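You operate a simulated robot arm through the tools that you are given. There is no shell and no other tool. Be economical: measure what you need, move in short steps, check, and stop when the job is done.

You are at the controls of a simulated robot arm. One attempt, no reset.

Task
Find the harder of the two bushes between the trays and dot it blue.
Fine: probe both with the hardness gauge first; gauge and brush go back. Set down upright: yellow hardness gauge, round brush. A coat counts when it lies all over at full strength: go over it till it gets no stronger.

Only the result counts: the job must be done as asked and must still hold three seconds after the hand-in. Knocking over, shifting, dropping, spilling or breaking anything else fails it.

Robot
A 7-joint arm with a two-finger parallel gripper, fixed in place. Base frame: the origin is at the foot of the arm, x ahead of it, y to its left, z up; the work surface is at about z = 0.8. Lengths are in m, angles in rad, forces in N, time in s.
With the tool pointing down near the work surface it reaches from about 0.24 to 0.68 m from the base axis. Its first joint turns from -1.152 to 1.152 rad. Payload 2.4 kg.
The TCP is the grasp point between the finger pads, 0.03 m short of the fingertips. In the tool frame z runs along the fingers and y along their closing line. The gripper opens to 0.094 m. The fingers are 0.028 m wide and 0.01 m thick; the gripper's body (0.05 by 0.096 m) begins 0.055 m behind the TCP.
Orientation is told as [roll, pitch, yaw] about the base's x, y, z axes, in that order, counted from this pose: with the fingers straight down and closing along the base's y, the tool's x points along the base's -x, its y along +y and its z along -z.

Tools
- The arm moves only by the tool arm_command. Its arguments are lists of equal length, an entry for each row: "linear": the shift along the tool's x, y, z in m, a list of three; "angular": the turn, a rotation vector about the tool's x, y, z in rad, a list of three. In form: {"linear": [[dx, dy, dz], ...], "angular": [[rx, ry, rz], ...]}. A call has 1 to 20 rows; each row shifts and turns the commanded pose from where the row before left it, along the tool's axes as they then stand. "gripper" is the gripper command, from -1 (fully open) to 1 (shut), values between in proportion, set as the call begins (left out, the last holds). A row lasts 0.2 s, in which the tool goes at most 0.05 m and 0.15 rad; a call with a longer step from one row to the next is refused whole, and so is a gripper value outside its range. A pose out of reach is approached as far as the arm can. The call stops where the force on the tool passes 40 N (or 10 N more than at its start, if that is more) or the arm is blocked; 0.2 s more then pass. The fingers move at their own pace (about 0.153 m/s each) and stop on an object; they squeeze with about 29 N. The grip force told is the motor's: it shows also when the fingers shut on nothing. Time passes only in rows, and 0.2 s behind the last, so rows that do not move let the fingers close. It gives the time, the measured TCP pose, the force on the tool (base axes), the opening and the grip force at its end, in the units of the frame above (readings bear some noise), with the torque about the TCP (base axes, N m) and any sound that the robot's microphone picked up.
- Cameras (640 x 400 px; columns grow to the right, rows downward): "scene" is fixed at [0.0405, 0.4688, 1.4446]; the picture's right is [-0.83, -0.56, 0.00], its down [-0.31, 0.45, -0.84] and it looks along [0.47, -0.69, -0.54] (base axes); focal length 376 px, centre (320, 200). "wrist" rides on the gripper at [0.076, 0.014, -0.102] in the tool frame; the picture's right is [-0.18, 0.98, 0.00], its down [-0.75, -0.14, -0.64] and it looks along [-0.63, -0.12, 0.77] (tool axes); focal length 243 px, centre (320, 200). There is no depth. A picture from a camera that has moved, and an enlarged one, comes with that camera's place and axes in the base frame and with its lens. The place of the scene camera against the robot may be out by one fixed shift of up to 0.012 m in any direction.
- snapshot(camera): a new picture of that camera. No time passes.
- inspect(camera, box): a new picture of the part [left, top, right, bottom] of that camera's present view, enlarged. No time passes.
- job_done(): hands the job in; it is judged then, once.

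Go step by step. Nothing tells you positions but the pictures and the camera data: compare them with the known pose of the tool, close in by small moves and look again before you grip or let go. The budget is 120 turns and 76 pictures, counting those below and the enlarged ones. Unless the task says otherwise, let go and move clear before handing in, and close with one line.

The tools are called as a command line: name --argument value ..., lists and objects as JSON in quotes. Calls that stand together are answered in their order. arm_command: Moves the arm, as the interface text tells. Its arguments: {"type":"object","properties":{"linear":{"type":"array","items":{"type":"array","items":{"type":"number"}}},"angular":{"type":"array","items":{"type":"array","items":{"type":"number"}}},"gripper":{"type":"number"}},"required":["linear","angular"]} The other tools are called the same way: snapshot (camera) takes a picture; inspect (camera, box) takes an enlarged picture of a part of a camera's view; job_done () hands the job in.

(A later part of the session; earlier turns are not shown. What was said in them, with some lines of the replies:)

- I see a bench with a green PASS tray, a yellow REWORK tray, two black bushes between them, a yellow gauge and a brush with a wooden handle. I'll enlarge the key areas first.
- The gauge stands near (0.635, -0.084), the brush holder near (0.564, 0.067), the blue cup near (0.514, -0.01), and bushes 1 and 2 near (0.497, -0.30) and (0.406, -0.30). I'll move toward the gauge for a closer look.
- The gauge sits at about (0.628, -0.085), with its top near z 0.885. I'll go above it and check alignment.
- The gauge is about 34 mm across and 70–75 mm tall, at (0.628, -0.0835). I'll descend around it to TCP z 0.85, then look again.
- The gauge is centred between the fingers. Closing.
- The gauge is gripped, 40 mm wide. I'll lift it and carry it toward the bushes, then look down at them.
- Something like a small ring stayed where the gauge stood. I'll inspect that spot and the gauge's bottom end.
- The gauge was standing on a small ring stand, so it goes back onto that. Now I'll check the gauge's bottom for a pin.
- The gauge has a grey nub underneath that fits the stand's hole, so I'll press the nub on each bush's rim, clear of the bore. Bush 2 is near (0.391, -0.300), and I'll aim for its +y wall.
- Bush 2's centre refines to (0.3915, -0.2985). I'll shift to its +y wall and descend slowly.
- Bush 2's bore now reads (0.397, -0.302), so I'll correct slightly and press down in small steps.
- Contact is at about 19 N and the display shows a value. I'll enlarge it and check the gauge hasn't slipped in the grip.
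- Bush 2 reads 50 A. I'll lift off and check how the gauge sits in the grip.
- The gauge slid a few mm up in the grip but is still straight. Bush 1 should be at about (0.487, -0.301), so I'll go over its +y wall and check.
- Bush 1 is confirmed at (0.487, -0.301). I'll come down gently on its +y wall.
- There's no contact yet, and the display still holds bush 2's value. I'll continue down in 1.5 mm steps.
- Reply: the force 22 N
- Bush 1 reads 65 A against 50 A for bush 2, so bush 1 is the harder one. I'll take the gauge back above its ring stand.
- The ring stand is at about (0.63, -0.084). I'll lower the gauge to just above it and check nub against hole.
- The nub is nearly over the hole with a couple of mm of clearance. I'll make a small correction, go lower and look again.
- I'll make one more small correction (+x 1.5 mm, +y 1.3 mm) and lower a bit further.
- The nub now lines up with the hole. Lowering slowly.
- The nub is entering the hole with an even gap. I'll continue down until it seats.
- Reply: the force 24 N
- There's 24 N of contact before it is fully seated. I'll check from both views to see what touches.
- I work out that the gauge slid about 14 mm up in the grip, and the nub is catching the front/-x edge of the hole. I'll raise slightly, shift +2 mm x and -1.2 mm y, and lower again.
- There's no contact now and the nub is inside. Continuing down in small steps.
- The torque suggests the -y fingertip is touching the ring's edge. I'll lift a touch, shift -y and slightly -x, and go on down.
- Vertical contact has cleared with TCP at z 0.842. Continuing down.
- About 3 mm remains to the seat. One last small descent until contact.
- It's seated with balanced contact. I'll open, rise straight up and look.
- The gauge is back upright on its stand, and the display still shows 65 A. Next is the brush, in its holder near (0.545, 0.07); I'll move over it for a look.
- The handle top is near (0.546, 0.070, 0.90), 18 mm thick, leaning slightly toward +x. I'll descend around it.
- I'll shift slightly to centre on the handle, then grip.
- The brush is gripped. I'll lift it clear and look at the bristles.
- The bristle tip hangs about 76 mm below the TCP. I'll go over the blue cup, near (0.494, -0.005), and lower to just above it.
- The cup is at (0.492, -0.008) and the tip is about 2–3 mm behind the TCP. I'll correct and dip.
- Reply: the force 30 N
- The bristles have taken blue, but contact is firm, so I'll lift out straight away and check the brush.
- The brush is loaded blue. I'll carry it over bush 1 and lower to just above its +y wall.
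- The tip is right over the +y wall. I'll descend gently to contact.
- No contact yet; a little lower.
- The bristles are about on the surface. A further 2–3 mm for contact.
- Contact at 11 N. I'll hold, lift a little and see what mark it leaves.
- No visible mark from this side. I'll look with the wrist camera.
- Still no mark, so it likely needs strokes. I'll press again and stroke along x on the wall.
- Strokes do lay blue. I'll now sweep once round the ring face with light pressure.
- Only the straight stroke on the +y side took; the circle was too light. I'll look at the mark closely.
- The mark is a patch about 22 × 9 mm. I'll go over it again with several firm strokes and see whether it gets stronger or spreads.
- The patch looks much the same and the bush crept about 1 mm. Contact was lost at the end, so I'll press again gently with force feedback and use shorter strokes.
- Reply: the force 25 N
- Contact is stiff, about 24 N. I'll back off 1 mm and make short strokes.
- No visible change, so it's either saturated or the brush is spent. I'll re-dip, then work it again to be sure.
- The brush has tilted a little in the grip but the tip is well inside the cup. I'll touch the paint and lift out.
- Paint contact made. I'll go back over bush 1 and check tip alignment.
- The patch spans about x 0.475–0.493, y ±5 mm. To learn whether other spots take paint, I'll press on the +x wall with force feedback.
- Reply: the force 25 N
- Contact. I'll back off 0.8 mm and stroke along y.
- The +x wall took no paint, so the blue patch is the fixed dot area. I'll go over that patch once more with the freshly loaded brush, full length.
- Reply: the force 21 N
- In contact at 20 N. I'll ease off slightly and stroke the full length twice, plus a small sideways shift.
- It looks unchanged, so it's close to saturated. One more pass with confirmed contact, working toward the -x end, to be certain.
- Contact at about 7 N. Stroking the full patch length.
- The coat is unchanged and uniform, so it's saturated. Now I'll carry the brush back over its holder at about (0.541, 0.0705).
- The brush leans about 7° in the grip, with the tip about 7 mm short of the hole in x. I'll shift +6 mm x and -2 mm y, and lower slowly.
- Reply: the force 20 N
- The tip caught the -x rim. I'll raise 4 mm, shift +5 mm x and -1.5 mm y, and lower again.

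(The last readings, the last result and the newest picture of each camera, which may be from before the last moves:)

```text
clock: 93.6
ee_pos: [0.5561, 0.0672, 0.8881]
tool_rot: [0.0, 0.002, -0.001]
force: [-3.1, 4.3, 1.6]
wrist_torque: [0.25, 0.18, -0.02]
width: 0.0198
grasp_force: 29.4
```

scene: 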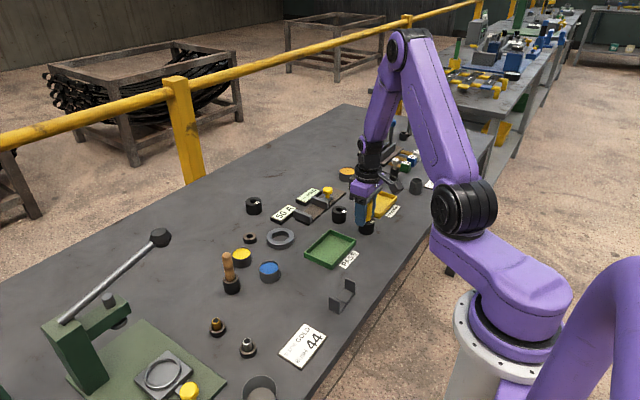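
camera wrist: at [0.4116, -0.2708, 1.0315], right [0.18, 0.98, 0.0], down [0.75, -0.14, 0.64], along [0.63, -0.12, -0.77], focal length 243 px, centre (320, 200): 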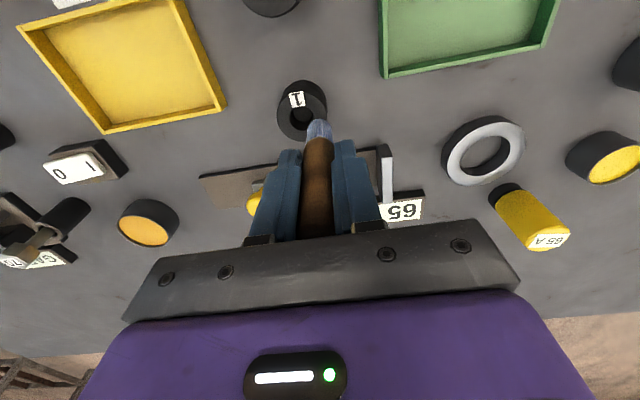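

It's in the hole, with slight side forces. I'll relieve those (+y, -x) and keep lowering.

arm_command --linear '[[0.001, 0.0018, 0], [0, 0, 0.003], [0, 0, 0.003], [0, 0, 0]]' --angular '[[0, 0, 0], [0, 0, 0], [0, 0, 0], [0, 0, 0]]'

```text
clock: 94.6
ee_pos: [0.556, 0.0669, 0.8824]
tool_rot: [0.0, -0.001, 0.0]
force: [-0.1, -1.0, -0.4]
wrist_torque: [0.02, -0.02, 0.01]
width: 0.02
grasp_force: 29.3
```

Free of forces. Continuing down.

arm_command --linear '[[0, 0, 0.003], [0, 0, 0.003], [0, 0, 0.002], [0, 0, 0]]' --angular '[[0, 0, 0], [0, 0, 0], [0, 0, 0], [0, 0, 0]]'

inspect --camera "scene" --box '[210, 250, 250, 300]'

```text
clock: 95.6
ee_pos: [0.5562, 0.0699, 0.8753]
tool_rot: [0.001, 0.001, 0.0]
force: [-0.6, -0.1, -0.2]
wrist_torque: [0.03, 0.02, 0.04]
width: 0.0195
grasp_force: 28.7
```

```text
8.00 times, centred on (230, 275) of scene
camera zoom: at [0.0405, 0.4688, 1.4446], right [-0.83, -0.56, 0.0], down [-0.31, 0.45, -0.84], along [0.47, -0.69, -0.54], focal length 3006 px, centre (1040, -400)
```

zoom: 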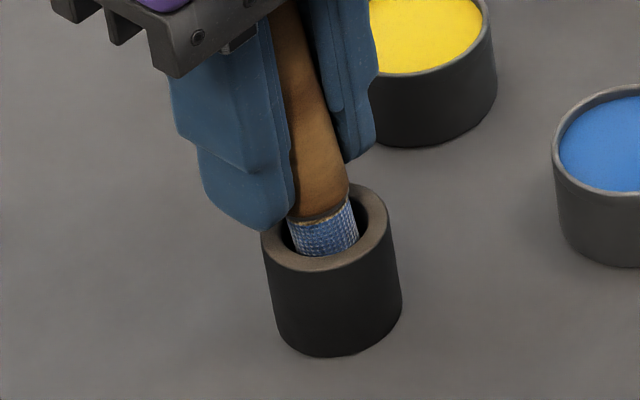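

Nicely inside. A few more mm until it touches the bottom.

arm_command --linear '[[0, 0, 0.0015], [0, 0, 0.0015], [0, 0, 0.001], [0, 0, 0]]' --angular '[[0, 0, 0], [0, 0, 0], [0, 0, 0], [0, 0, 0]]'

```text
clock: 96.6
ee_pos: [0.5563, 0.0695, 0.8708]
tool_rot: [0.0, -0.002, 0.0]
force: [-0.4, -0.2, 0.3]
wrist_torque: [0.03, -0.02, -0.04]
width: 0.02
grasp_force: 29.0
```

Still free and nearly at the bottom. One more mm, then I'll release and rise straight up.

arm_command --linear '[[0, 0, 0.0012], [0, 0, 0]]' --angular '[[0, 0, 0], [0, 0, 0]]'

arm_command --linear '[[0, 0, 0], [0, 0, 0], [0, 0, 0], [0, 0, -0.02], [0, 0, -0.04], [0, 0, -0.05], [0, 0, 0]]' --angular '[[0, 0, 0], [0, 0, 0], [0, 0, 0], [0, 0, 0], [0, 0, 0], [0, 0, 0], [0, 0, 0]]' --gripper -1

snapshot --camera "scene"

```text
clock: 97.2
ee_pos: [0.556, 0.0695, 0.8702]
tool_rot: [0.001, 0.0, 0.0]
force: [0.1, -0.2, 0.1]
wrist_torque: [0.0, -0.02, -0.03]
width: 0.0197
grasp_force: 28.9
```

```text
clock: 98.8
ee_pos: [0.559, 0.07, 0.9774]
tool_rot: [0.001, -0.001, 0.0]
force: [-0.2, -0.1, 0.3]
wrist_torque: [0.02, 0.01, 0.04]
width: 0.0937
grasp_force: 0.0
```

```text
2 pictures are left
```

scene: 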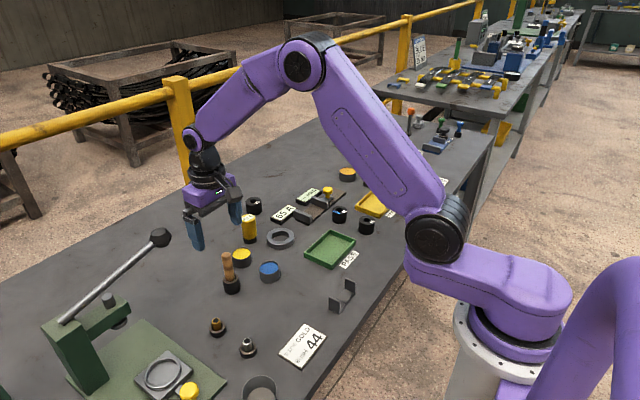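

The brush stands in its holder, the gauge is on its stand, and bush 1 carries the blue mark. One last close check.

inspect --camera "scene" --box '[210, 190, 380, 300]'

```text
3.64 times, centred on (295, 245) of scene
camera zoom: at [0.0405, 0.4688, 1.4446], right [-0.83, -0.56, 0.0], down [-0.31, 0.45, -0.84], along [0.47, -0.69, -0.54], focal length 1366 px, centre (411, 36)
```

zoom: 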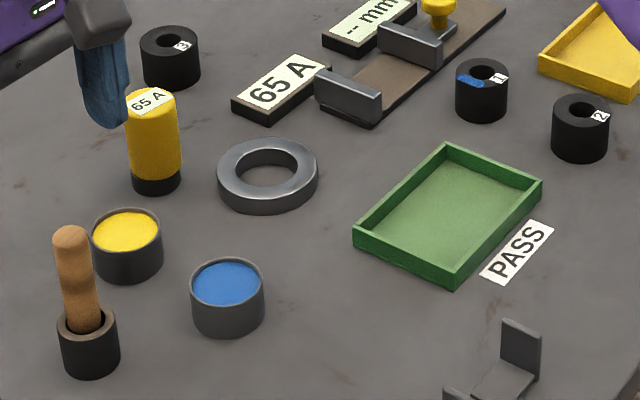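

Everything is upright and in place, and the gripper is open and clear of the bench items. Handing in.

job_done

```text
The job is handed in.
```

I probed both bushes: bush 1 read 65 A and bush 2 read 50 A, so I dotted bush 1 blue until further strokes no longer changed the mark. The gauge is upright on its stand and the brush is in its holder; bush 1 moved about 1 mm under the brush, and one stroke pressed on another part of its rim left no paint.
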